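You operate a simulated robot arm through the tools that you are given. There is no shell and no other tool. Be economical: measure what you need, move in short steps, check, and stop when the job is done.

The job below is to be done with a simulated robot arm. You get a single attempt, and the scene is never put back.

JOB
Press the pin of the blue part flush and set the part back.
Fine: use the press; lever up before the slide comes out; leave them so.

The check looks at the end state, three seconds after you hand in, the way a careful person would. Anything else that was tipped, shoved, dropped, spilled or broken makes it a failure.

ROBOT AND FRAMES
A 7-joint arm with a two-finger parallel gripper, fixed in place. Base frame: the origin is at the foot of the arm, x ahead of it, y to its left, z up; the work surface is at about z = 0. Readings come in m, rad, newtons and seconds.
With the tool pointing down near the work surface it reaches from about 0.22 to 0.58 m from the base axis. Its first joint turns from -1.152 to 1.152 rad. Payload 2.5 kg.
The tool frame sits at the grasp point between the pads (the TCP): z along the fingers, y along the line on which they close. The tips reach 0.023 m beyond it. The gripper opens to 0.094 m. The fingers are 0.038 m wide and 0.01 m thick; the gripper's body (0.054 by 0.096 m) begins 0.039 m behind the TCP.
Orientation is that of the tool frame in the base frame, as [roll, pitch, yaw] about the fixed x, y, z axes, in that order (R = Rz(yaw) Ry(pitch) Rx(roll)). With the fingers straight down and closing along the base's y, the tool's x points along the base's -x, its y along +y and its z along -z.

CONTROLS
- The arm moves only by the tool move_arm. Its argument "targets" is a list of rows, each a list of 6 numbers: the shift along the tool's x, y, z in cm, then the turn, a rotation vector about the tool's x, y, z in rad. In form: [[tx, ty, tz, rx, ry, rz], ...]. A call has 1 to 20 rows; each row shifts and turns the commanded pose from where the row before left it, along the tool's axes as they then stand. "jaw" is the finger opening in cm, from 0 to 9.4, set as the call begins (left out, the last holds). Each row takes 0.2 s and may step no farther than 0.05 m and 0.15 rad from the row before; otherwise, or with a gripper value out of range, the whole call is refused. Where a pose cannot be reached the arm comes as near as it can. A force on the tool above 70 N (or 10 N above the force at the start of the call, whichever is more), or a blocked arm, ends the call early, and 0.2 s more pass. Each finger travels about 0.108 m/s and halts on what it meets, pressing with about 45 N; the grip force reading is that of the motor and also rises with nothing between the fingers. The clock runs only during rows and for 0.2 s after the last one: add rows that do not move to give the fingers time. The reply holds the time, the measured pose of the TCP, the force on the tool along the base axes, the opening and the grip force, in the units named above and with some noise, with the torque about the TCP (base axes, N m) and any sound that the robot's microphone picked up, and new pictures: "views" is both (left out), scene, wrist or none.
- Cameras (640 x 400 px; columns grow to the right, rows downward): "scene" is fixed at [0.125, -0.4142, 0.5699]; the picture's right is [0.78, -0.62, 0.00], its down [-0.27, -0.34, -0.90] and it looks along [0.56, 0.70, -0.44] (base axes); focal length 275 px, centre (320, 200). "wrist" rides on the gripper at [0.086, 0.016, -0.075] in the tool frame; the picture's right is [-0.18, 0.98, 0.00], its down [-0.58, -0.11, -0.81] and it looks along [-0.79, -0.15, 0.59] (tool axes); focal length 243 px, centre (320, 200). There is no depth. A picture from a camera that has moved, and an enlarged one, comes with that camera's place and axes in the base frame and with its lens. The place of the scene camera against the robot may be out by one fixed shift of up to 0.018 m in any direction.
- close_up(camera, box): a new picture of the part [left, top, right, bottom] of that camera's present view, enlarged. No time passes.
- job_done(): hands the job in; it is judged then, once.

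Go step by step. Nothing tells you positions but the pictures and the camera data: compare them with the known pose of the tool, close in by small moves and look again before you grip or let go. The budget is 120 turns and 200 pictures, counting those below and the enlarged ones. Unless the task says otherwise, let go and move clear before handing in, and close with one line.

The tools are called after "Call:" by a JSON object that holds its "method" and its "body". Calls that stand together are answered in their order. move_arm: Moves the arm, as the interface text tells. Its arguments: {"type":"object","properties":{"targets":{"type":"array"},"jaw":{"type":"number"},"views":{"type":"string","enum":["both","scene","wrist","none"]}},"required":["targets"]} The other tools are called the same way: close_up (camera, box) takes an enlarged picture of a part of a camera's view; job_done () hands the job in.

At the start:

```text
time_s: 0.0
tool_pos: [0.3396, 0.0056, 0.4884]
tcp_rot: [3.141, 0.002, -3.141]
ft_force: [0.5, 0.3, 1.0]
moment: [0.01, 0.0, -0.01]
grip_width: 0.0942
finger_force: 0.2
```

scene: 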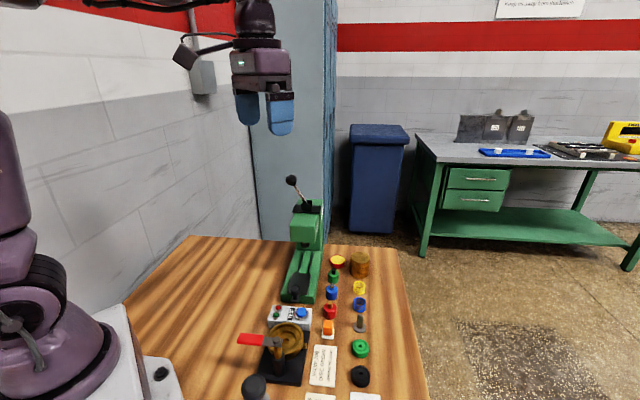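
wrist: 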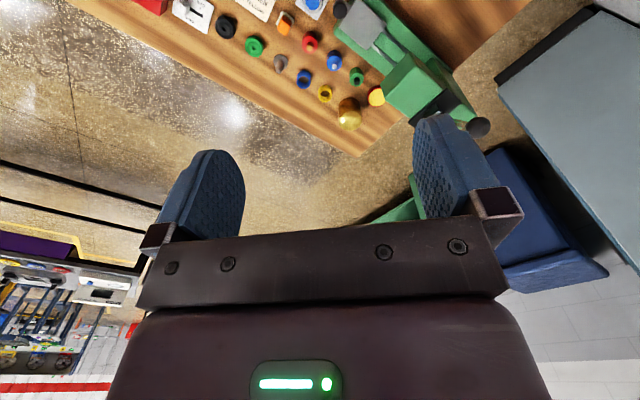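

I see a green arbor press with a lever, a row of coloured parts, and some signs and a control box. I'll enlarge the scene first.

Call:
{"method": "close_up", "body": {"camera": "scene", "box": [220, 160, 420, 400]}}

Call:
{"method": "close_up", "body": {"camera": "scene", "box": [260, 170, 380, 310]}}

Call:
{"method": "close_up", "body": {"camera": "scene", "box": [230, 290, 390, 400]}}

Call:
{"method": "close_up", "body": {"camera": "wrist", "box": [170, 0, 530, 160]}}

```text
1.67 times, centred on (320, 280) of scene
camera zoom: at [0.125, -0.4142, 0.5699], right [0.78, -0.62, 0.0], down [-0.27, -0.34, -0.9], along [0.56, 0.7, -0.44], focal length 458 px, centre (320, 67)
```

zoom: 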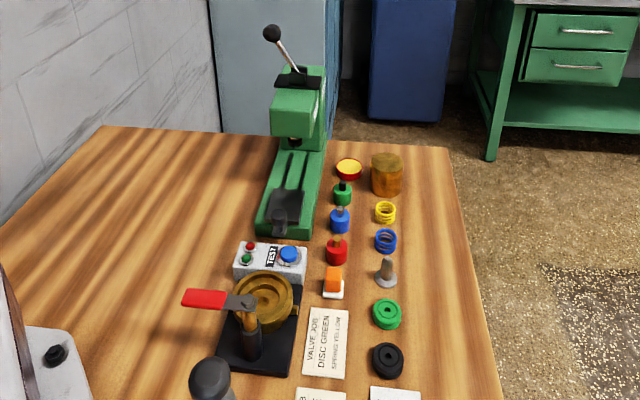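

```text
2.86 times, centred on (320, 240) of scene
camera zoom: at [0.125, -0.4142, 0.5699], right [0.78, -0.62, 0.0], down [-0.27, -0.34, -0.9], along [0.56, 0.7, -0.44], focal length 786 px, centre (320, 86)
```

zoom: 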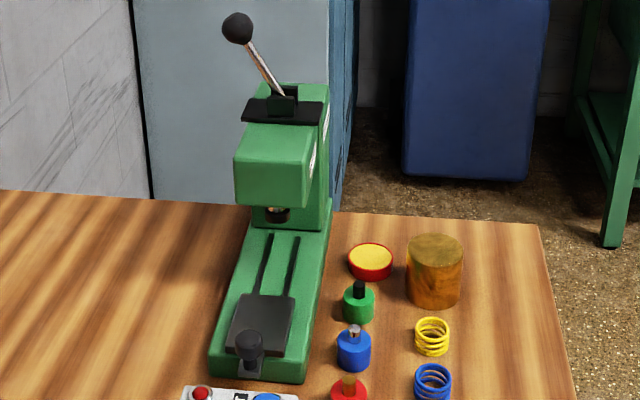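

```text
3.64 times, centred on (310, 345) of scene
camera zoom: at [0.125, -0.4142, 0.5699], right [0.78, -0.62, 0.0], down [-0.27, -0.34, -0.9], along [0.56, 0.7, -0.44], focal length 1000 px, centre (356, -327)
```

zoom: 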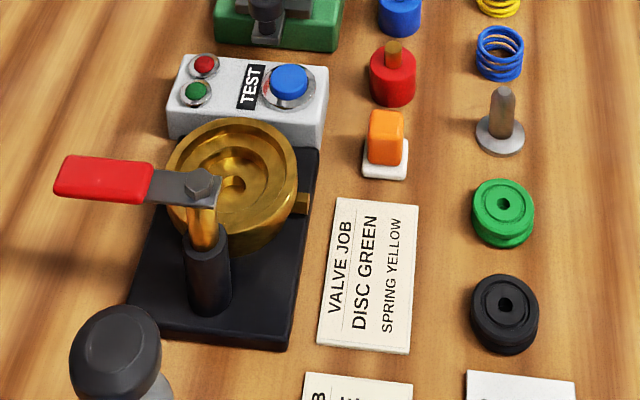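

```text
1.78 times, centred on (350, 80) of wrist
camera zoom: at [0.2535, 0.0224, 0.562], right [0.18, 0.98, 0.0], down [0.58, -0.11, 0.81], along [0.79, -0.15, -0.59], focal length 431 px, centre (267, 413)
```

zoom: 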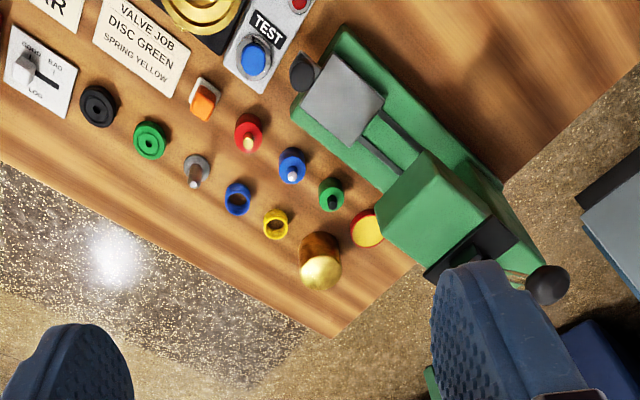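

The slide (grey tray) is out towards the robot, with its knob near (0.40, 0.03), and the press axis runs at about 49° in the base frame. The blue part is near (0.497, 0.006). I'll turn the wrist to look along the press axis.

Call:
{"method": "move_arm", "body": {"targets": [[0, 0, 3, 0, 0, -0.14], [0, 0, 3, 0, 0, -0.14], [0, 0, 3, 0, 0, -0.14], [0, 0, 0, 0, 0, -0.14], [0, 0, 0, 0, 0, -0.14], [0, 0, 0, 0, 0, -0.14], [0, 0, 0, 0, 0, 0]], "views": "both"}}

```text
time_s: 1.6
tool_pos: [0.3396, 0.0062, 0.3983]
tcp_rot: [3.141, 0.0, -2.3]
ft_force: [-0.5, -0.8, 0.0]
moment: [-0.02, -0.01, 0.0]
grip_width: 0.0939
finger_force: 0.1
camera wrist: at [0.2704, -0.0472, 0.472], right [-0.61, 0.79, 0.0], down [0.47, 0.36, 0.81], along [0.64, 0.49, -0.59], focal length 243 px, centre (320, 200)
```

scene: 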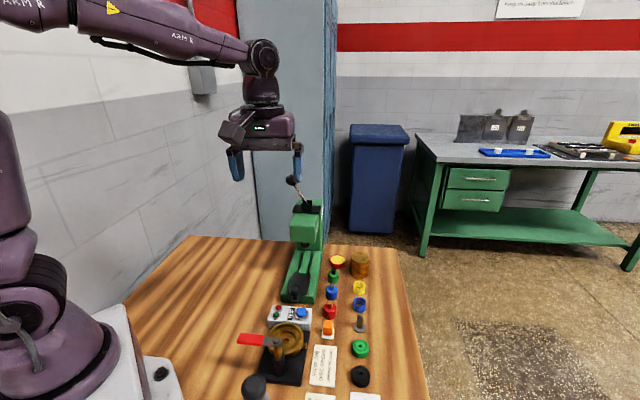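
wrist: 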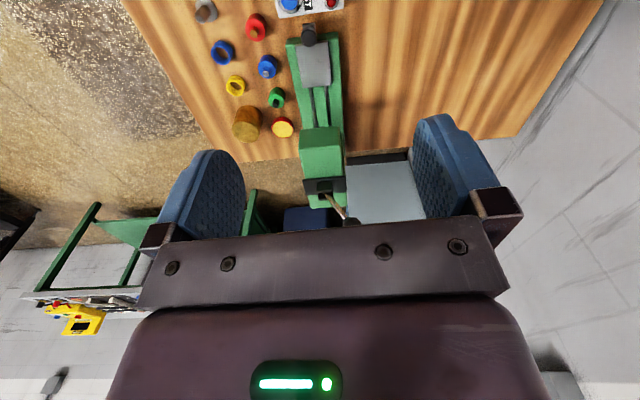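

Call:
{"method": "close_up", "body": {"camera": "wrist", "box": [190, 0, 430, 150]}}

Call:
{"method": "close_up", "body": {"camera": "wrist", "box": [260, 110, 400, 240]}}

Call:
{"method": "close_up", "body": {"camera": "scene", "box": [265, 165, 345, 235]}}

Call:
{"method": "close_up", "body": {"camera": "scene", "box": [265, 235, 385, 310]}}

```text
2.67 times, centred on (310, 75) of wrist
camera zoom: at [0.2704, -0.0472, 0.472], right [-0.61, 0.79, 0.0], down [0.47, 0.36, 0.81], along [0.64, 0.49, -0.59], focal length 647 px, centre (347, 533)
```

zoom: 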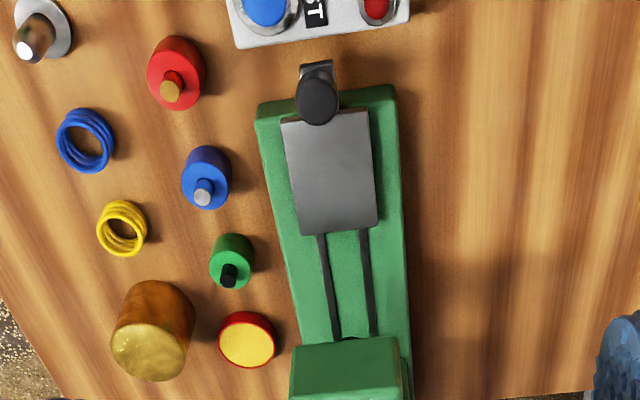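

```text
3.08 times, centred on (330, 175) of wrist
camera zoom: at [0.2704, -0.0472, 0.472], right [-0.61, 0.79, 0.0], down [0.47, 0.36, 0.81], along [0.64, 0.49, -0.59], focal length 746 px, centre (289, 277)
```

zoom: 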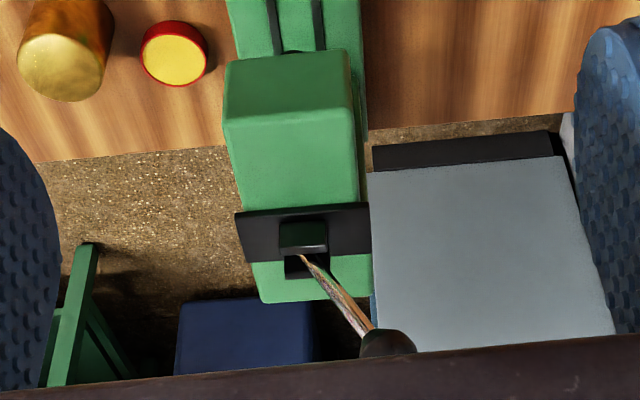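

```text
5.71 times, centred on (305, 200) of scene
camera zoom: at [0.125, -0.4142, 0.5699], right [0.78, -0.62, 0.0], down [-0.27, -0.34, -0.9], along [0.56, 0.7, -0.44], focal length 1572 px, centre (406, 200)
```

zoom: 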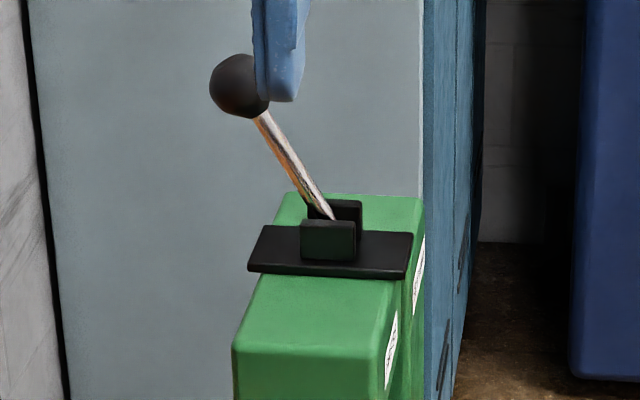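

```text
5.33 times, centred on (325, 272) of scene
camera zoom: at [0.125, -0.4142, 0.5699], right [0.78, -0.62, 0.0], down [-0.27, -0.34, -0.9], along [0.56, 0.7, -0.44], focal length 1467 px, centre (293, -187)
```

zoom: 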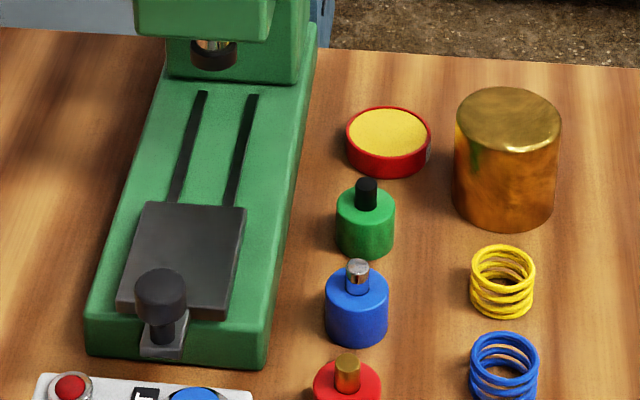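

The whole layout is turned by about 45°, with the slide running along (0.707, 0.707). I'll hover over the blue part with the fingers closing across the slide axis.

Call:
{"method": "move_arm", "body": {"targets": [[-2.8, -2.8, 0, 0, 0, 0.056], [-2.8, -2.8, 2, 0, 0, 0], [-2.8, -2.8, 3, 0, 0, 0], [-2.8, -2.7, 4, 0, 0, 0], [0, 0, 4, 0, 0, 0], [0, 0, 4, 0, 0, 0], [0, 0, 4, 0, 0, 0], [0, 0, 3, 0, 0, 0], [0, 0, 2.5, 0, 0, 0], [0, 0, 0, 0, 0, 0]], "jaw": 4.8}}

```text
refused: row 4 steps farther than a row can; nothing moved
```

Call:
{"method": "move_arm", "body": {"targets": [[-2.8, -2.8, 0, 0, 0, 0.056], [-2.8, -2.8, 2, 0, 0, 0], [-2.8, -2.8, 3, 0, 0, 0], [-2.8, -2.7, 3, 0, 0, 0], [0, 0, 4, 0, 0, 0], [0, 0, 4, 0, 0, 0], [0, 0, 4, 0, 0, 0], [0, 0, 4, 0, 0, 0], [0, 0, 2.5, 0, 0, 0], [0, 0, 0, 0, 0, 0]], "jaw": 4.8}}

```text
time_s: 3.8
tool_pos: [0.4967, 0.0079, 0.1327]
tcp_rot: [3.14, 0.001, -2.358]
ft_force: [-0.5, 0.5, 0.5]
moment: [0.03, -0.02, 0.0]
grip_width: 0.0482
finger_force: 0.0
camera wrist: at [0.4248, -0.0406, 0.2069], right [-0.56, 0.83, 0.0], down [0.49, 0.33, 0.81], along [0.67, 0.45, -0.59], focal length 243 px, centre (320, 200)
```

scene: 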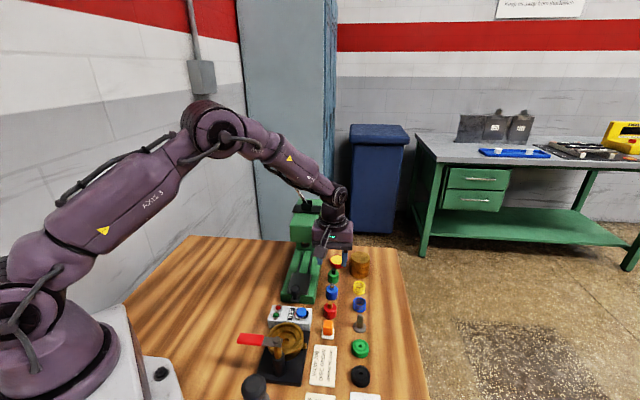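
wrist: 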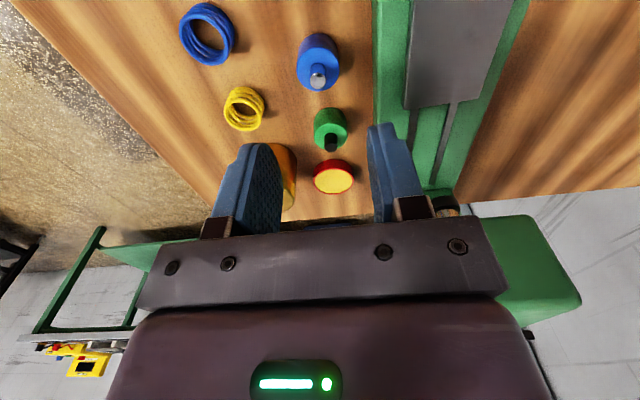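

Call:
{"method": "close_up", "body": {"camera": "wrist", "box": [260, 10, 380, 160]}}

Call:
{"method": "close_up", "body": {"camera": "scene", "box": [285, 190, 375, 310]}}

```text
2.67 times, centred on (320, 85) of wrist
camera zoom: at [0.4248, -0.0406, 0.2069], right [-0.56, 0.83, 0.0], down [0.49, 0.33, 0.81], along [0.67, 0.45, -0.59], focal length 647 px, centre (320, 507)
```

zoom: 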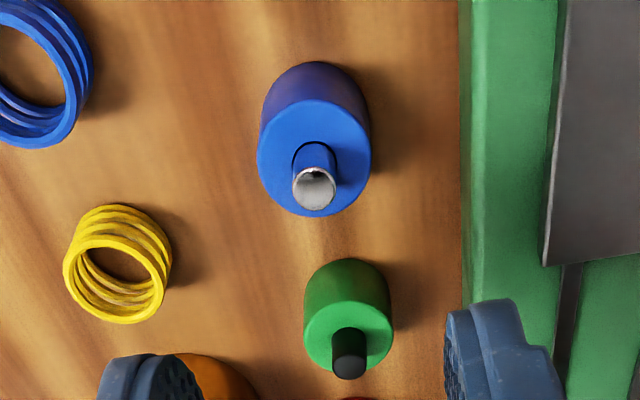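

```text
3.33 times, centred on (330, 250) of scene
camera zoom: at [0.125, -0.4142, 0.5699], right [0.78, -0.62, 0.0], down [-0.27, -0.34, -0.9], along [0.56, 0.7, -0.44], focal length 917 px, centre (287, 33)
```

zoom: 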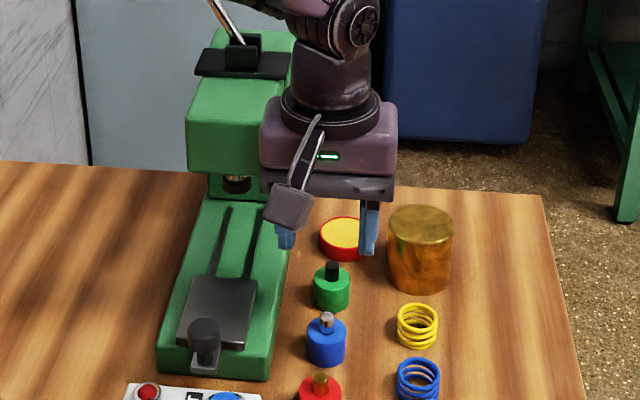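

The blue part is at about (0.497, 0.007): body 25 mm tall and 31 mm wide, pin sticking out about 15 mm. I'm aligned with it, so I descend in two stages.

Call:
{"method": "move_arm", "body": {"targets": [[0, 0, 3, 0, 0, 0], [0, 0, 3, 0, 0, 0], [0, 0, 2, 0, 0, 0], [0, 0, 0, 0, 0, 0]], "views": "both"}}

```text
time_s: 4.8
tool_pos: [0.4972, 0.0079, 0.053]
tcp_rot: [3.141, 0.0, -2.358]
ft_force: [0.0, 0.9, -0.7]
moment: [0.02, 0.0, 0.0]
grip_width: 0.048
finger_force: 0.1
camera wrist: at [0.4245, -0.0411, 0.1267], right [-0.56, 0.83, 0.0], down [0.49, 0.33, 0.81], along [0.67, 0.45, -0.59], focal length 243 px, centre (320, 200)
```

scene: 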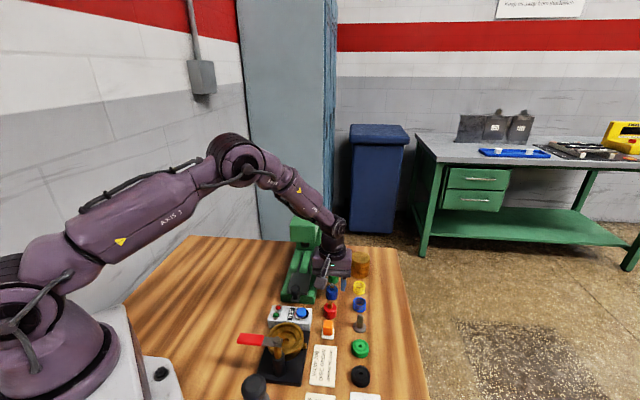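
wrist: 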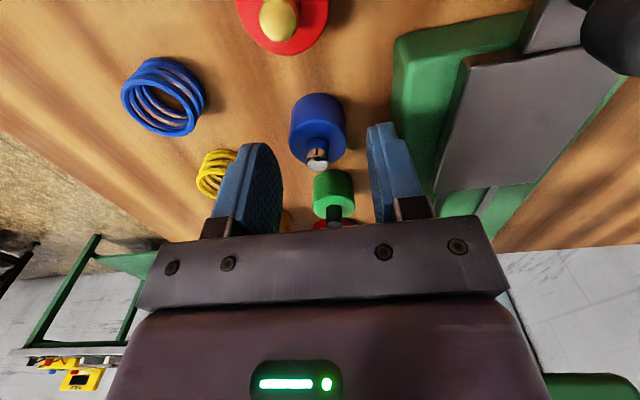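

Call:
{"method": "move_arm", "body": {"targets": [[0, 0, 1.3, 0, 0, 0], [0, 0, 1.2, 0, 0, 0], [0, 0, 0, 0, 0, 0]], "views": "wrist"}}

```text
time_s: 5.6
tool_pos: [0.4974, 0.0085, 0.028]
tcp_rot: [-3.141, 0.001, -2.356]
ft_force: [-0.5, -0.5, -0.6]
moment: [0.01, 0.03, 0.01]
grip_width: 0.0481
finger_force: 0.1
camera wrist: at [0.4247, -0.0408, 0.1017], right [-0.56, 0.83, 0.0], down [0.49, 0.33, 0.81], along [0.67, 0.45, -0.59], focal length 243 px, centre (320, 200)
```

wrist: 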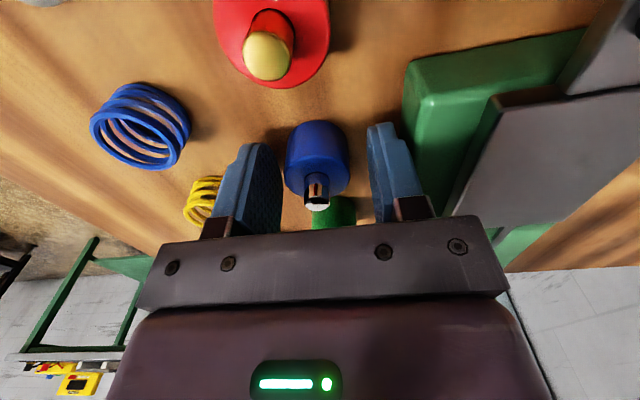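

Call:
{"method": "move_arm", "body": {"targets": [[0, 0, 0, 0, 0, 0], [0, 0, 0, 0, 0, 0], [0, 0, 0, 0, 0, 0]], "jaw": 2.4, "views": "wrist"}}

```text
time_s: 6.4
tool_pos: [0.4959, 0.008, 0.0262]
tcp_rot: [3.141, 0.0, -2.357]
ft_force: [-0.2, 0.2, 0.6]
moment: [0.04, 0.03, 0.01]
grip_width: 0.0312
finger_force: 45.2
camera wrist: at [0.4246, -0.0408, 0.1019], right [-0.56, 0.83, 0.0], down [0.49, 0.33, 0.81], along [0.67, 0.45, -0.59], focal length 243 px, centre (320, 200)
```

wrist: 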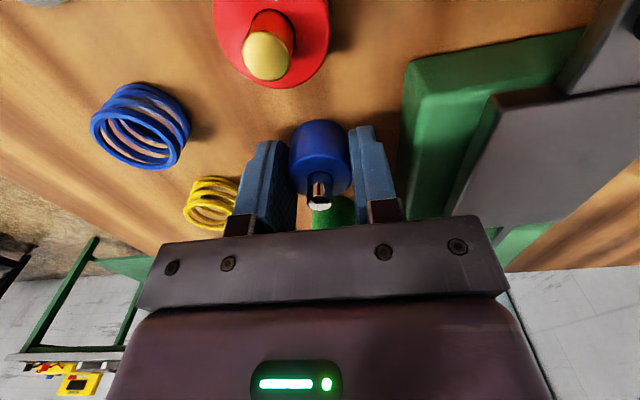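

Call:
{"method": "move_arm", "body": {"targets": [[0, 0, -3, 0, 0, 0], [0, 0, -3, 0, 0, 0], [0, 0, -3, 0, 0, 0], [1, 0, 0, 0, 0, 0], [3, 1, 0, 0, 0, 0], [4, 2, 0, 0, 0, 0], [0, 0, 0, 0, 0, 0]]}}

```text
time_s: 8.0
tool_pos: [0.4188, -0.0259, 0.1174]
tcp_rot: [-3.141, 0.0, -2.359]
ft_force: [0.3, 0.5, -2.0]
moment: [0.0, -0.01, -0.01]
grip_width: 0.0309
finger_force: 45.0
camera wrist: at [0.346, -0.0764, 0.1911], right [-0.56, 0.83, 0.0], down [0.49, 0.33, 0.81], along [0.67, 0.45, -0.59], focal length 243 px, centre (320, 200)
```

scene: 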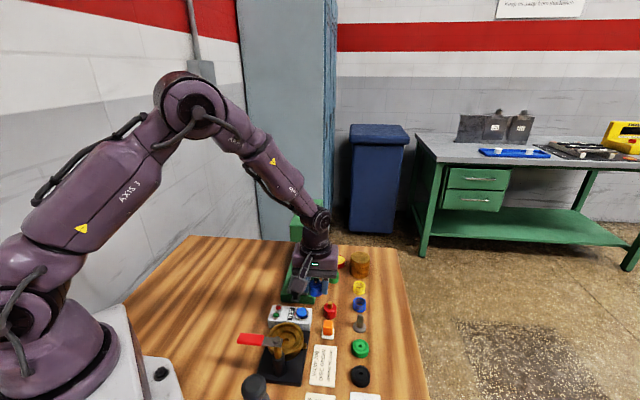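
wrist: 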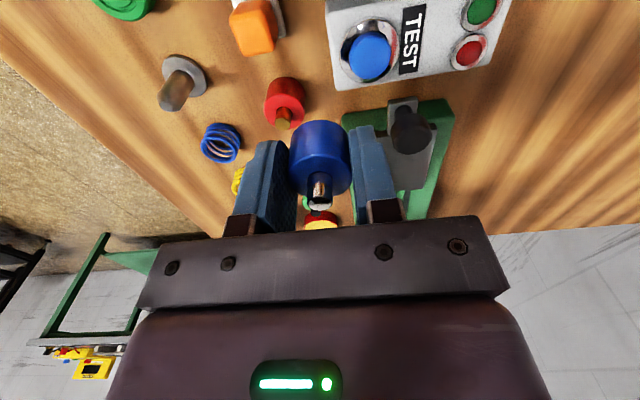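

Call:
{"method": "move_arm", "body": {"targets": [[1, 0, -4, 0, 0, 0], [1, 1, -4, 0, 0, 0], [0, 1, -3, 0, 0, 0], [0, 0, 0, 0, 0, 0]], "views": "wrist"}}

Call:
{"method": "close_up", "body": {"camera": "wrist", "box": [310, 20, 470, 190]}}

```text
time_s: 9.0
tool_pos: [0.3914, -0.0261, 0.2265]
tcp_rot: [3.141, 0.0, -2.357]
ft_force: [0.8, -0.7, -0.6]
moment: [-0.02, -0.02, -0.02]
grip_width: 0.0308
finger_force: 45.1
camera wrist: at [0.3186, -0.0759, 0.3021], right [-0.56, 0.83, 0.0], down [0.49, 0.33, 0.81], along [0.67, 0.45, -0.59], focal length 243 px, centre (320, 200)
```

wrist: 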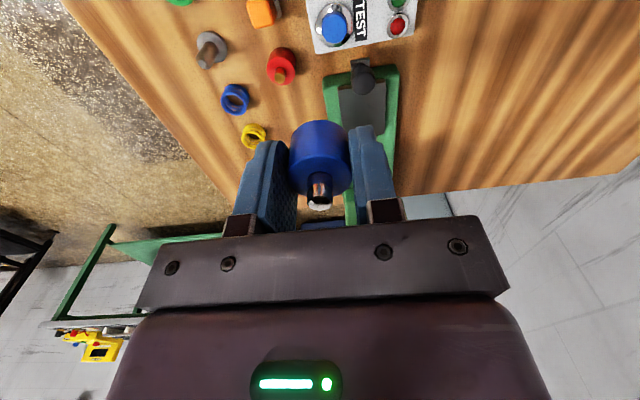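

```text
2.35 times, centred on (390, 105) of wrist
camera zoom: at [0.3186, -0.0759, 0.3021], right [-0.56, 0.83, 0.0], down [0.49, 0.33, 0.81], along [0.67, 0.45, -0.59], focal length 571 px, centre (155, 424)
```

zoom: 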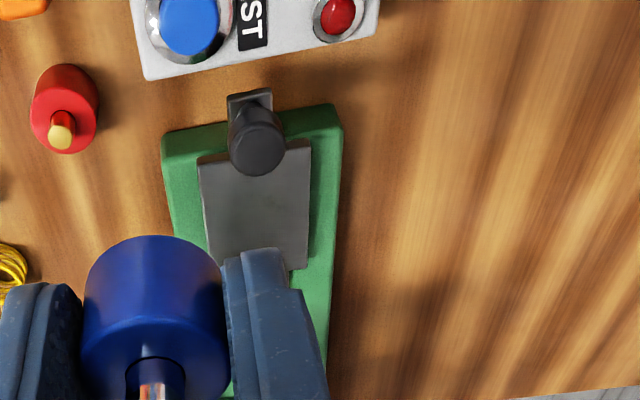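

The tray's top is at z ≈ 0.043 and its centre at about (0.4345, 0.067). I carry the part over it and come down partway to check.

Call:
{"method": "move_arm", "body": {"targets": [[-3.2, 1.2, 0, 0, 0, 0], [-3.2, 1.2, 0, 0, 0, 0], [-3.2, 1.1, 0, 0, 0, 0], [0, 0, 4, 0, 0, 0], [0, 0, 4, 0, 0, 0], [0, 0, 3, 0, 0, 0], [0, 0, 0, 0, 0, 0]]}}

Call:
{"method": "close_up", "body": {"camera": "scene", "box": [270, 170, 370, 310]}}

Call:
{"method": "close_up", "body": {"camera": "wrist", "box": [220, 30, 420, 230]}}

```text
time_s: 10.6
tool_pos: [0.4342, 0.0663, 0.1182]
tcp_rot: [3.141, -0.001, -2.359]
ft_force: [0.5, 0.3, -1.8]
moment: [0.0, 0.0, -0.05]
grip_width: 0.0309
finger_force: 44.8
camera wrist: at [0.3617, 0.0166, 0.1918], right [-0.56, 0.83, 0.0], down [0.49, 0.33, 0.81], along [0.67, 0.45, -0.59], focal length 243 px, centre (320, 200)
```

scene: 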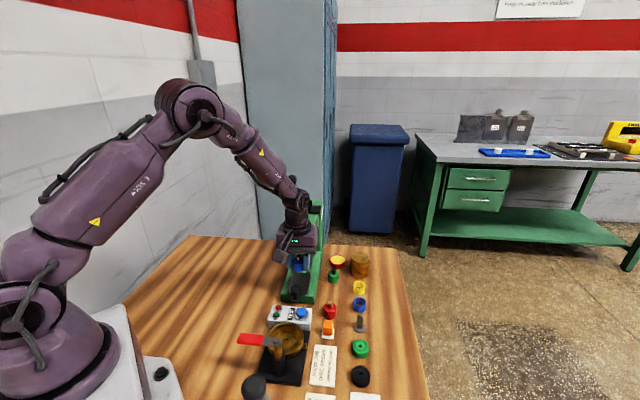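
wrist: 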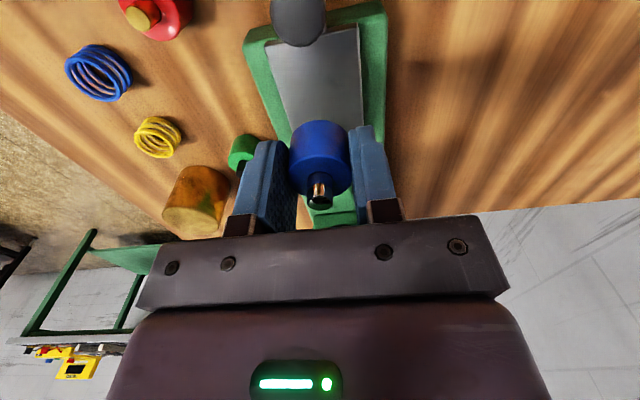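

```text
2.86 times, centred on (320, 240) of scene
camera zoom: at [0.125, -0.4142, 0.5699], right [0.78, -0.62, 0.0], down [-0.27, -0.34, -0.9], along [0.56, 0.7, -0.44], focal length 786 px, centre (320, 86)
```

zoom: 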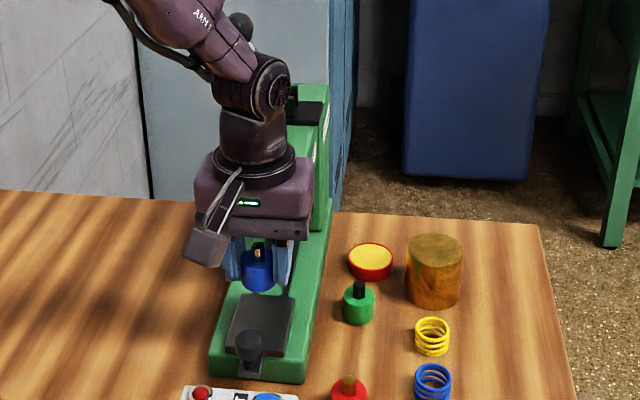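

```text
2.00 times, centred on (320, 130) of wrist
camera zoom: at [0.3617, 0.0166, 0.1918], right [-0.56, 0.83, 0.0], down [0.49, 0.33, 0.81], along [0.67, 0.45, -0.59], focal length 485 px, centre (320, 340)
```

zoom: 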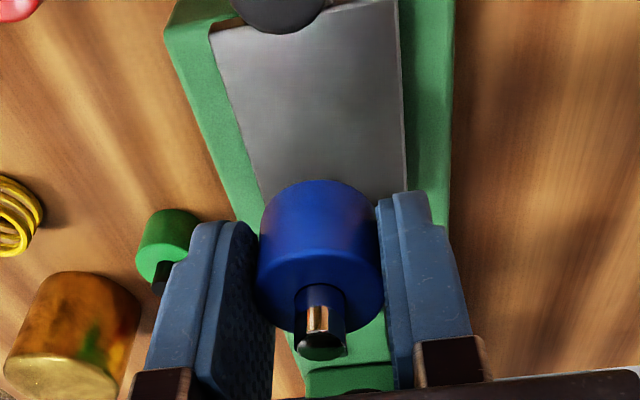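

Call:
{"method": "move_arm", "body": {"targets": [[0, 0, 2, 0, 0, 0], [0, 0, 1.9, 0, 0, 0], [0, 0, 0.3, 0, 0, 0], [0, 0, 0, 0, 0, 0]]}}

Call:
{"method": "close_up", "body": {"camera": "scene", "box": [270, 200, 350, 310]}}

Call:
{"method": "close_up", "body": {"camera": "wrist", "box": [220, 50, 420, 230]}}

```text
time_s: 11.6
tool_pos: [0.4349, 0.0652, 0.0755]
tcp_rot: [3.141, 0.0, -2.357]
ft_force: [-1.1, -0.1, -1.0]
moment: [0.01, 0.02, -0.02]
grip_width: 0.031
finger_force: 44.9
camera wrist: at [0.3621, 0.0163, 0.1501], right [-0.56, 0.83, 0.0], down [0.49, 0.33, 0.81], along [0.67, 0.45, -0.59], focal length 243 px, centre (320, 200)
```

scene: 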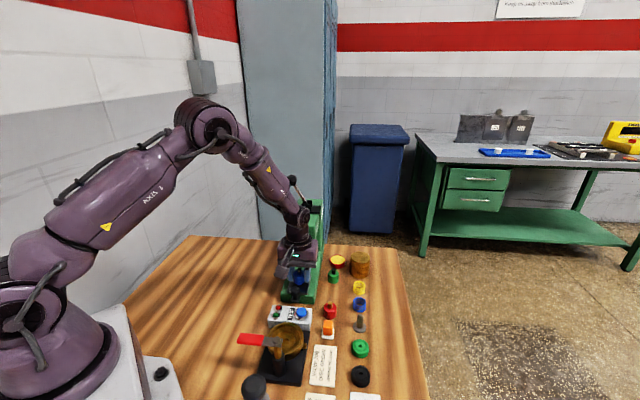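
wrist: 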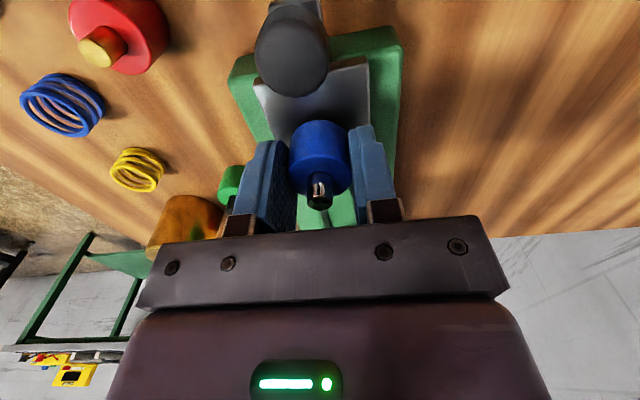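

```text
3.64 times, centred on (310, 255) of scene
camera zoom: at [0.125, -0.4142, 0.5699], right [0.78, -0.62, 0.0], down [-0.27, -0.34, -0.9], along [0.56, 0.7, -0.44], focal length 1000 px, centre (356, 0)
```

zoom: 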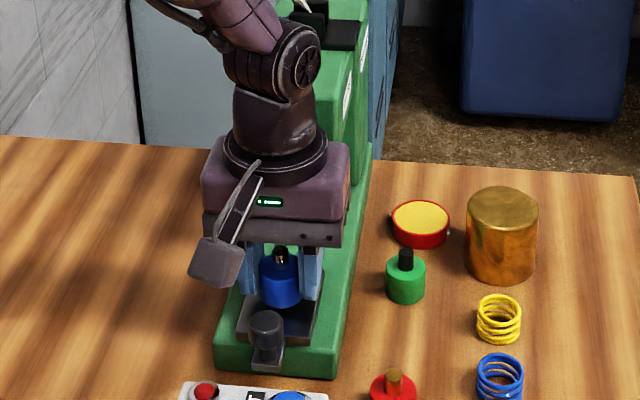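

```text
2.22 times, centred on (320, 140) of wrist
camera zoom: at [0.3621, 0.0163, 0.1501], right [-0.56, 0.83, 0.0], down [0.49, 0.33, 0.81], along [0.67, 0.45, -0.59], focal length 539 px, centre (320, 333)
```

zoom: 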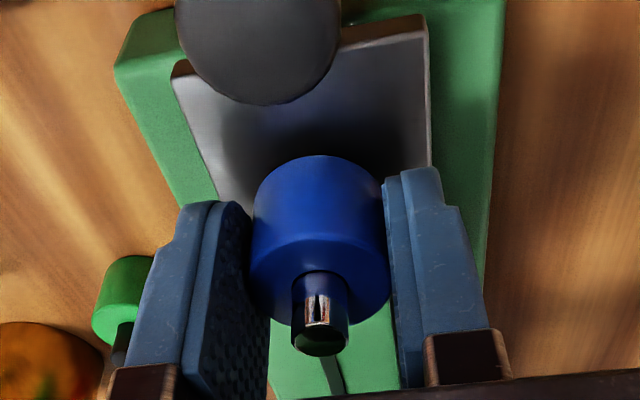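

Call:
{"method": "move_arm", "body": {"targets": [[-0.1, 0.15, 0.2, 0, 0, 0], [0, 0, 0.2, 0, 0, 0], [0, 0, 0, 0, 0, 0]], "views": "none"}}

```text
time_s: 12.4
tool_pos: [0.4337, 0.0679, 0.0715]
tcp_rot: [-3.141, 0.001, -2.358]
ft_force: [-0.6, 0.1, -2.4]
moment: [0.0, -0.01, 0.05]
grip_width: 0.0312
finger_force: 44.6
```

Call:
{"method": "move_arm", "body": {"targets": [[0, 0, 0.15, 0, 0, 0], [0, 0, 0, 0, 0, 0]], "views": "none"}}

Call:
{"method": "move_arm", "body": {"targets": [[0, 0, 0.15, 0, 0, 0], [0, 0, 0, 0, 0, 0]], "views": "wrist"}}

```text
time_s: 13.0
tool_pos: [0.4337, 0.0681, 0.0698]
tcp_rot: [-3.141, 0.001, -2.358]
ft_force: [0.0, -0.4, -0.4]
moment: [-0.02, 0.0, -0.03]
grip_width: 0.0309
finger_force: 44.5
```

```text
time_s: 13.6
tool_pos: [0.4354, 0.0679, 0.0697]
tcp_rot: [-3.141, 0.001, -2.356]
ft_force: [-4.0, 2.9, 12.7]
moment: [0.06, 0.2, -0.04]
grip_width: 0.0309
finger_force: 45.1
camera wrist: at [0.3623, 0.019, 0.1438], right [-0.56, 0.83, 0.0], down [0.49, 0.33, 0.81], along [0.67, 0.46, -0.59], focal length 243 px, centre (320, 200)
```

wrist: 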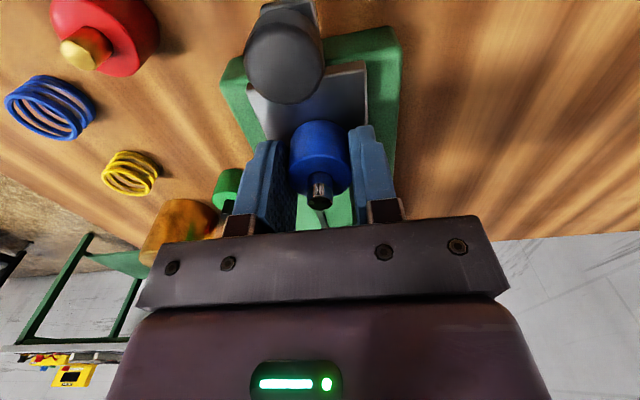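

Contact felt. I'll back off 1 mm, open and rise.

Call:
{"method": "move_arm", "body": {"targets": [[0, 0, -0.1, 0, 0, 0], [0, 0, 0, 0, 0, 0]], "views": "none"}}

Call:
{"method": "move_arm", "body": {"targets": [[0, 0, 0, 0, 0, 0], [0, 0, 0, 0, 0, 0], [0, 0, -2, 0, 0, 0], [0, 0, -4, 0, 0, 0], [1, 0, -4, 0, 0, 0], [4, 0, 0, 0, 0, 0], [4, 0, 0, 0, 0, 0], [0, 0, 0, 0, 0, 0]], "jaw": 4.6}}

Call:
{"method": "close_up", "body": {"camera": "wrist", "box": [220, 0, 420, 180]}}

Call:
{"method": "close_up", "body": {"camera": "scene", "box": [270, 200, 350, 310]}}

```text
time_s: 14.2
tool_pos: [0.434, 0.0675, 0.069]
tcp_rot: [-3.141, 0.0, -2.357]
ft_force: [-1.1, 3.0, 6.1]
moment: [0.06, 0.03, -0.01]
grip_width: 0.0309
finger_force: 44.9
```

```text
time_s: 16.0
tool_pos: [0.3685, 0.0054, 0.1696]
tcp_rot: [-3.141, -0.001, -2.355]
ft_force: [0.0, 0.2, -0.3]
moment: [-0.03, 0.0, 0.03]
grip_width: 0.0459
finger_force: 0.0
camera wrist: at [0.2966, -0.0456, 0.2441], right [-0.56, 0.83, 0.0], down [0.49, 0.33, 0.81], along [0.67, 0.45, -0.59], focal length 243 px, centre (320, 200)
```

scene: 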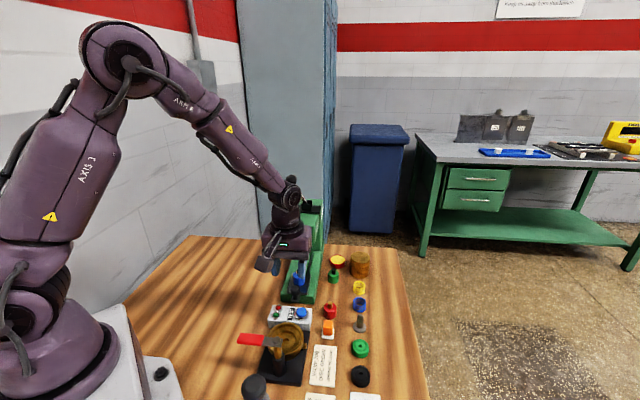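
wrist: 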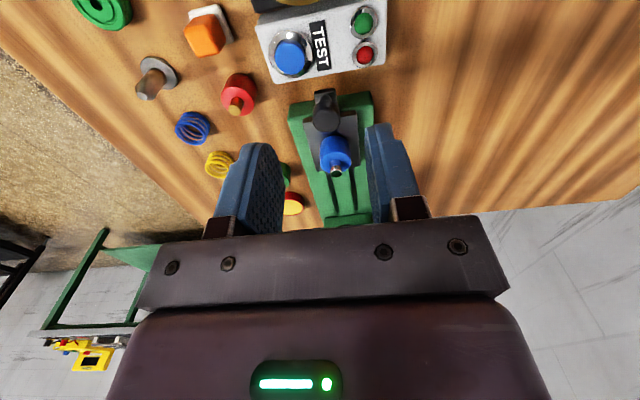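

```text
2.22 times, centred on (320, 90) of wrist
camera zoom: at [0.2966, -0.0456, 0.2441], right [-0.56, 0.83, 0.0], down [0.49, 0.33, 0.81], along [0.67, 0.45, -0.59], focal length 539 px, centre (320, 444)
```

zoom: 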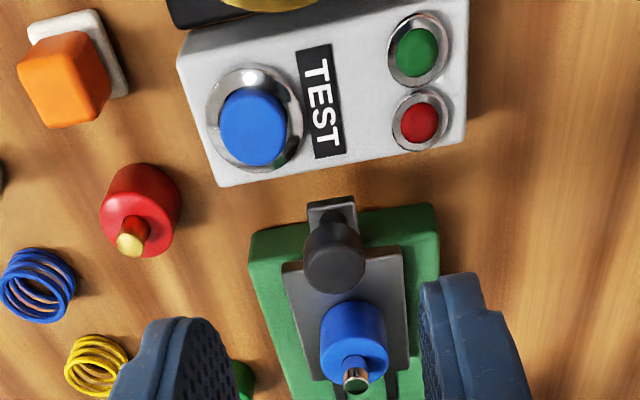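

```text
3.64 times, centred on (310, 255) of scene
camera zoom: at [0.1249, -0.4142, 0.5699], right [0.78, -0.62, 0.0], down [-0.27, -0.34, -0.9], along [0.56, 0.7, -0.44], focal length 1000 px, centre (356, 0)
```

zoom: 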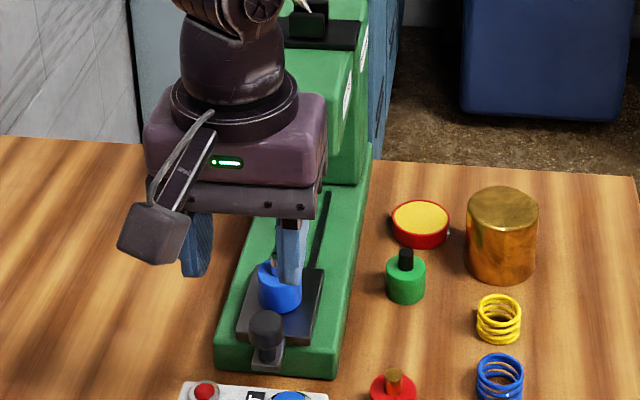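

The part is standing on the tray. The slide knob is at about (0.396, 0.0285, 0.064); I approach above it.

Call:
{"method": "move_arm", "body": {"targets": [[-3.56, -0.3, 0, 0, 0, 0], [0, 0, 3, 0, 0, 0], [0, 0, 3, 0, 0, 0], [0, 0, 0, 0, 0, 0]]}}

Call:
{"method": "close_up", "body": {"camera": "wrist", "box": [220, 30, 420, 230]}}

Call:
{"method": "close_up", "body": {"camera": "scene", "box": [270, 220, 350, 320]}}

```text
time_s: 17.0
tool_pos: [0.3956, 0.0275, 0.1097]
tcp_rot: [3.141, 0.0, -2.358]
ft_force: [-0.1, -0.1, 0.6]
moment: [0.02, 0.01, 0.03]
grip_width: 0.0459
finger_force: 0.0
camera wrist: at [0.3246, -0.0216, 0.1835], right [-0.56, 0.83, 0.0], down [0.49, 0.33, 0.81], along [0.67, 0.45, -0.59], focal length 243 px, centre (320, 200)
```

scene: 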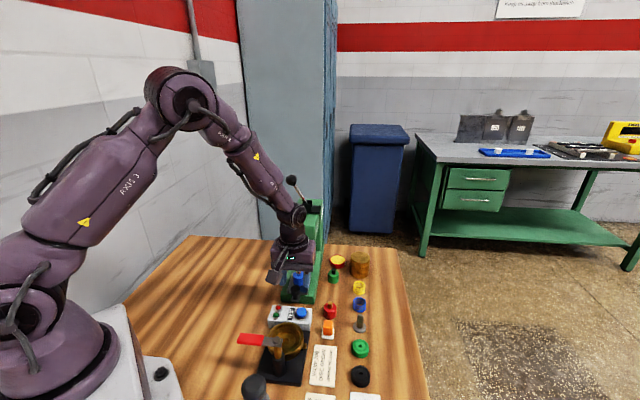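
wrist: 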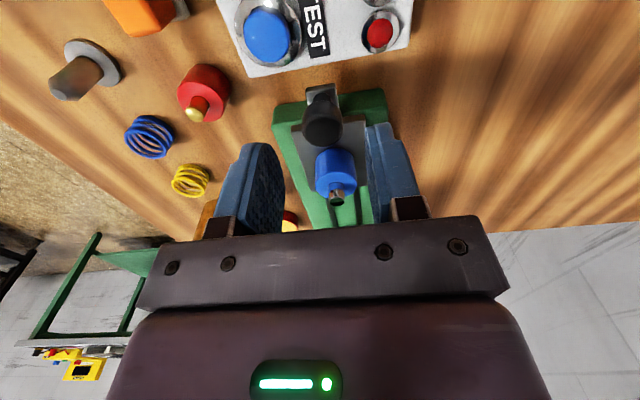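

```text
2.00 times, centred on (320, 130) of wrist
camera zoom: at [0.3246, -0.0216, 0.1835], right [-0.56, 0.83, 0.0], down [0.49, 0.33, 0.81], along [0.67, 0.45, -0.59], focal length 485 px, centre (320, 340)
```

zoom: 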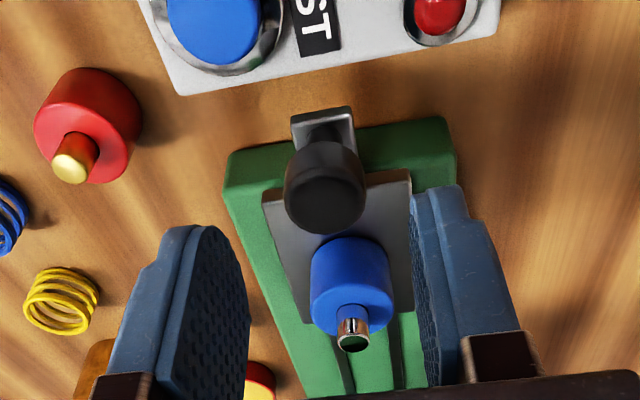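

```text
4.00 times, centred on (310, 270) of scene
camera zoom: at [0.125, -0.4142, 0.5699], right [0.78, -0.62, 0.0], down [-0.27, -0.34, -0.9], along [0.56, 0.7, -0.44], focal length 1100 px, centre (360, -80)
```

zoom: 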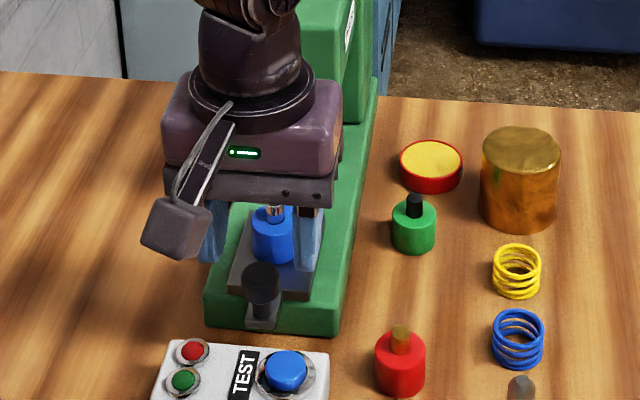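

Call:
{"method": "move_arm", "body": {"targets": [[0, 0, 2, 0, 0, 0], [0, 0.05, 1.85, 0, 0, 0], [0, 0, 0, 0, 0, 0]], "views": "wrist"}}

Call:
{"method": "close_up", "body": {"camera": "wrist", "box": [220, 50, 420, 230]}}

```text
time_s: 17.8
tool_pos: [0.3974, 0.027, 0.071]
tcp_rot: [-3.142, 0.0, -2.357]
ft_force: [-0.3, 0.4, 0.3]
moment: [0.03, 0.0, 0.02]
grip_width: 0.0459
finger_force: 0.1
camera wrist: at [0.3251, -0.0215, 0.1454], right [-0.56, 0.83, 0.0], down [0.49, 0.33, 0.81], along [0.67, 0.45, -0.59], focal length 243 px, centre (320, 200)
```

wrist: 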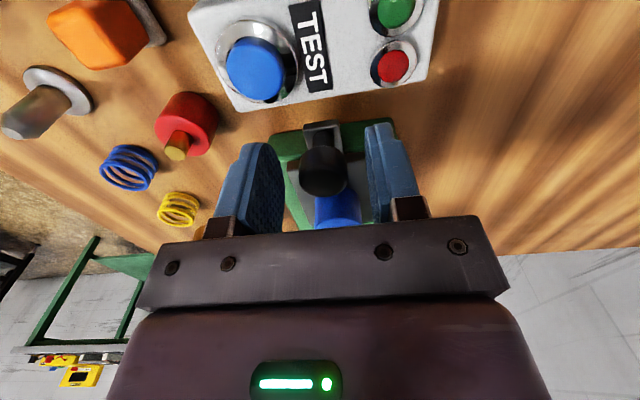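

```text
2.22 times, centred on (320, 140) of wrist
camera zoom: at [0.3251, -0.0215, 0.1454], right [-0.56, 0.83, 0.0], down [0.49, 0.33, 0.81], along [0.67, 0.45, -0.59], focal length 539 px, centre (320, 333)
```

zoom: 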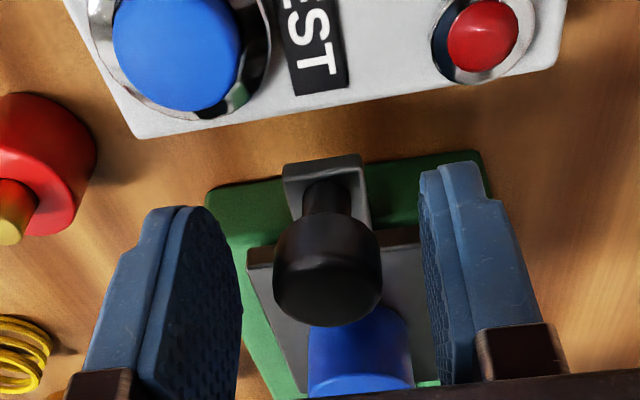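

Call:
{"method": "move_arm", "body": {"targets": [[0, 0, 0, 0, 0, 0], [0, 0, 0, 0, 0, 0], [0, 0, 0, 0, 0, 0]], "jaw": 1.6, "views": "wrist"}}

```text
time_s: 18.6
tool_pos: [0.3967, 0.0291, 0.0711]
tcp_rot: [3.14, -0.002, -2.356]
ft_force: [-9.3, 9.4, 2.8]
moment: [-0.08, 0.07, 0.05]
grip_width: 0.0229
finger_force: 45.1
camera wrist: at [0.3244, -0.0205, 0.1454], right [-0.57, 0.82, 0.0], down [0.49, 0.33, 0.81], along [0.66, 0.46, -0.59], focal length 243 px, centre (320, 200)
```

wrist: 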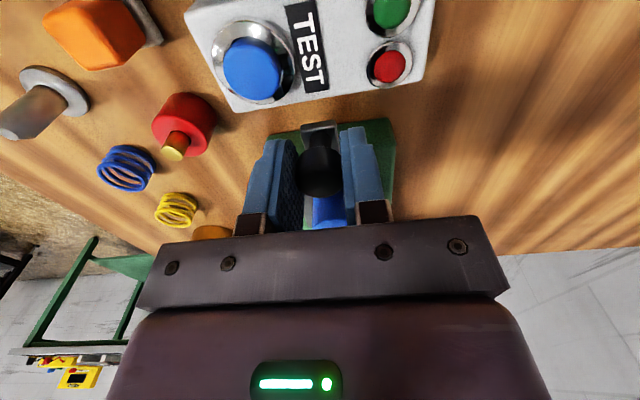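

The knob is gripped; I relieve the side load and push the slide in gently.

Call:
{"method": "move_arm", "body": {"targets": [[0, 0.12, 0, 0, 0, 0], [-0.3, 0, 0, 0, 0, 0], [-0.6, 0, 0, 0, 0, 0], [-0.7, 0, 0, 0, 0, 0], [-0.7, 0, 0, 0, 0, 0], [-0.7, 0, 0, 0, 0, 0], [-0.6, 0, 0, 0, 0, 0], [-0.3, 0, 0, 0, 0, 0], [0, 0, 0, 0, 0, 0]]}}

Call:
{"method": "close_up", "body": {"camera": "scene", "box": [270, 190, 350, 310]}}

```text
time_s: 20.6
tool_pos: [0.4238, 0.0563, 0.0706]
tcp_rot: [3.139, 0.001, -2.355]
ft_force: [-12.1, 11.4, 0.9]
moment: [-0.17, 0.13, -0.04]
grip_width: 0.0231
finger_force: 45.3
camera wrist: at [0.352, 0.0072, 0.1453], right [-0.56, 0.83, 0.0], down [0.49, 0.33, 0.81], along [0.66, 0.46, -0.59], focal length 243 px, centre (320, 200)
```

scene: 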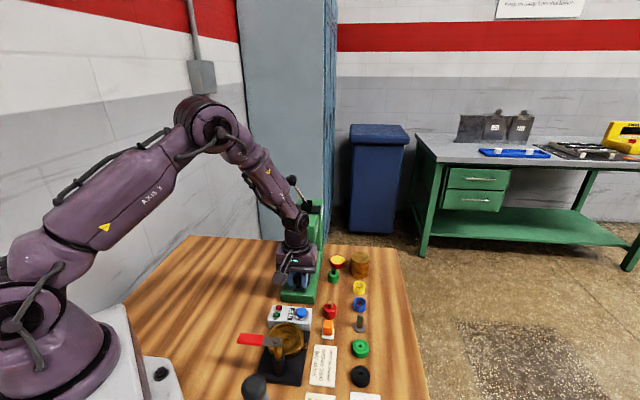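
wrist: 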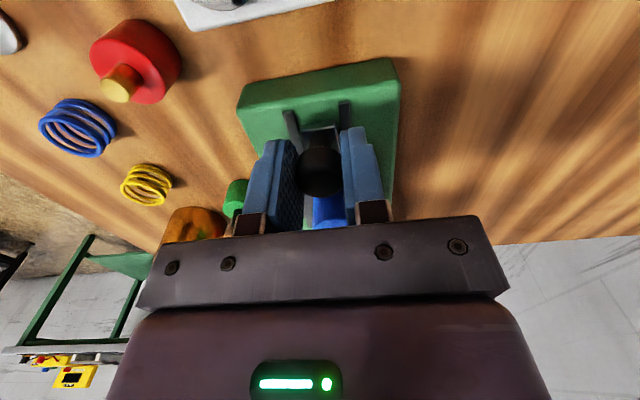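

```text
3.33 times, centred on (310, 250) of scene
camera zoom: at [0.125, -0.4142, 0.5699], right [0.78, -0.62, 0.0], down [-0.27, -0.34, -0.9], along [0.56, 0.7, -0.44], focal length 917 px, centre (353, 33)
```

zoom: 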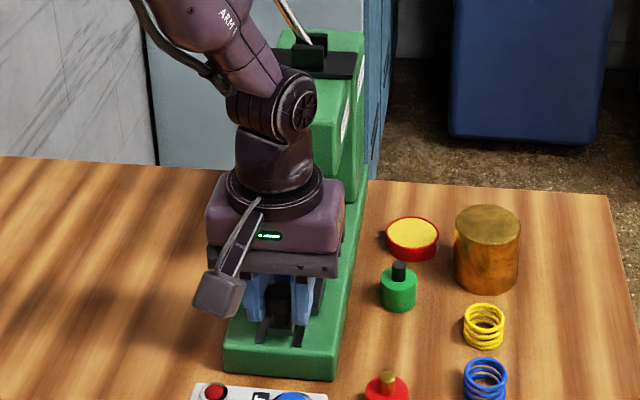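

Call:
{"method": "move_arm", "body": {"targets": [[-0.3, 0.2, 0, 0, 0, 0], [-0.6, 0, 0, 0, 0, 0], [-0.7, 0, 0, 0, 0, 0], [-0.6, 0, 0, 0, 0, 0], [-0.3, 0, 0, 0, 0, 0], [0, 0, 0, 0, 0, 0]]}}

Call:
{"method": "close_up", "body": {"camera": "scene", "box": [270, 190, 350, 310]}}

```text
time_s: 22.0
tool_pos: [0.4403, 0.0724, 0.0711]
tcp_rot: [-3.141, 0.002, -2.36]
ft_force: [5.5, -6.6, -14.6]
moment: [0.02, 0.02, -0.06]
grip_width: 0.0233
finger_force: 45.0
camera wrist: at [0.3684, 0.0245, 0.1453], right [-0.56, 0.83, 0.0], down [0.49, 0.33, 0.81], along [0.67, 0.45, -0.59], focal length 243 px, centre (320, 200)
```

scene: 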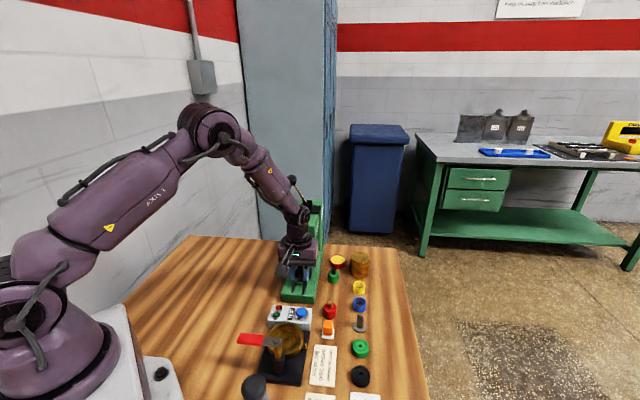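
wrist: 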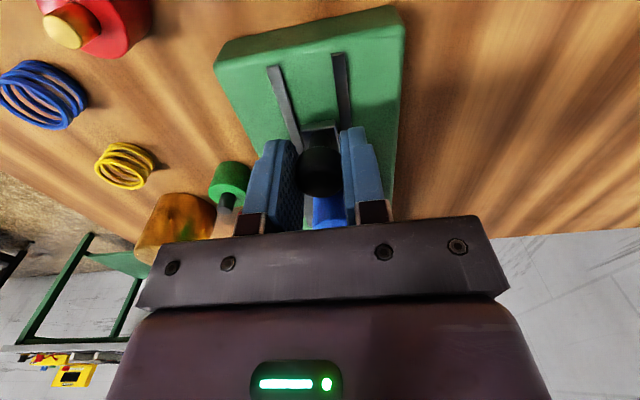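

```text
3.33 times, centred on (310, 250) of scene
camera zoom: at [0.125, -0.4142, 0.5699], right [0.78, -0.62, 0.0], down [-0.27, -0.34, -0.9], along [0.56, 0.7, -0.44], focal length 917 px, centre (353, 33)
```

zoom: 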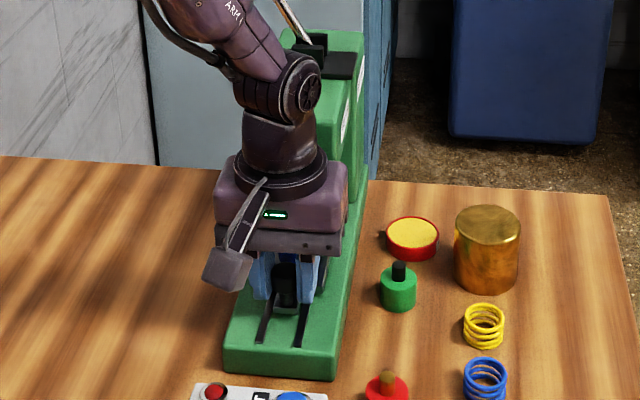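

Call:
{"method": "move_arm", "body": {"targets": [[-0.3, -0.05, 0.1, 0, 0, 0], [-0.6, 0, 0, 0, 0, 0], [-0.6, 0, 0, 0, 0, 0], [-0.3, 0, 0, 0, 0, 0], [0, 0, 0, 0, 0, 0]], "views": "scene"}}

Call:
{"method": "close_up", "body": {"camera": "scene", "box": [270, 190, 350, 310]}}

```text
time_s: 22.6
tool_pos: [0.4439, 0.0758, 0.0702]
tcp_rot: [3.137, -0.013, -2.357]
ft_force: [-8.3, -2.7, 7.1]
moment: [0.74, -0.94, 0.19]
grip_width: 0.0234
finger_force: 44.9
stopped in row 2: the force on the tool passed its limit at 91 N (the readings are from after the stop); the commanded pose is now the measured one
```

scene: 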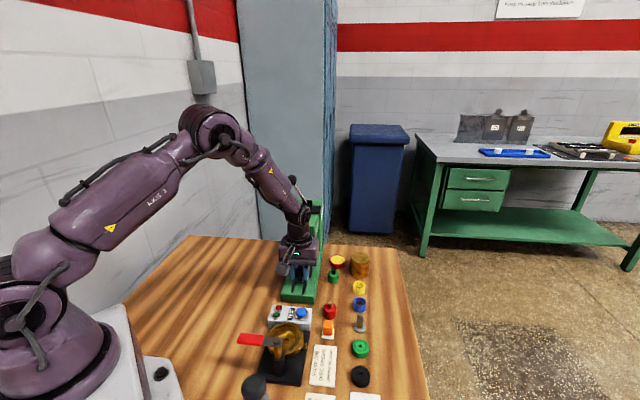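

```text
3.33 times, centred on (310, 250) of scene
camera zoom: at [0.1249, -0.4142, 0.5699], right [0.78, -0.62, 0.0], down [-0.27, -0.34, -0.9], along [0.56, 0.7, -0.44], focal length 917 px, centre (353, 33)
```

zoom: 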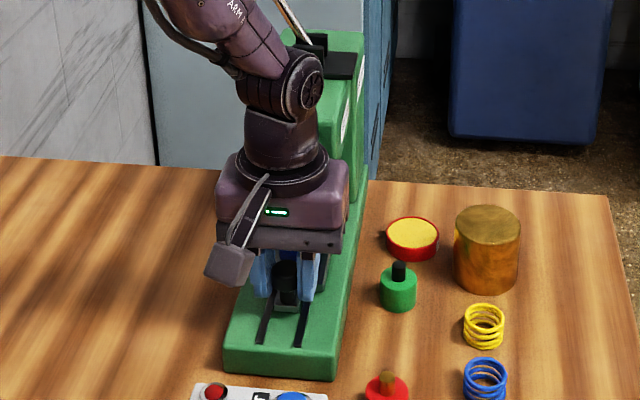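

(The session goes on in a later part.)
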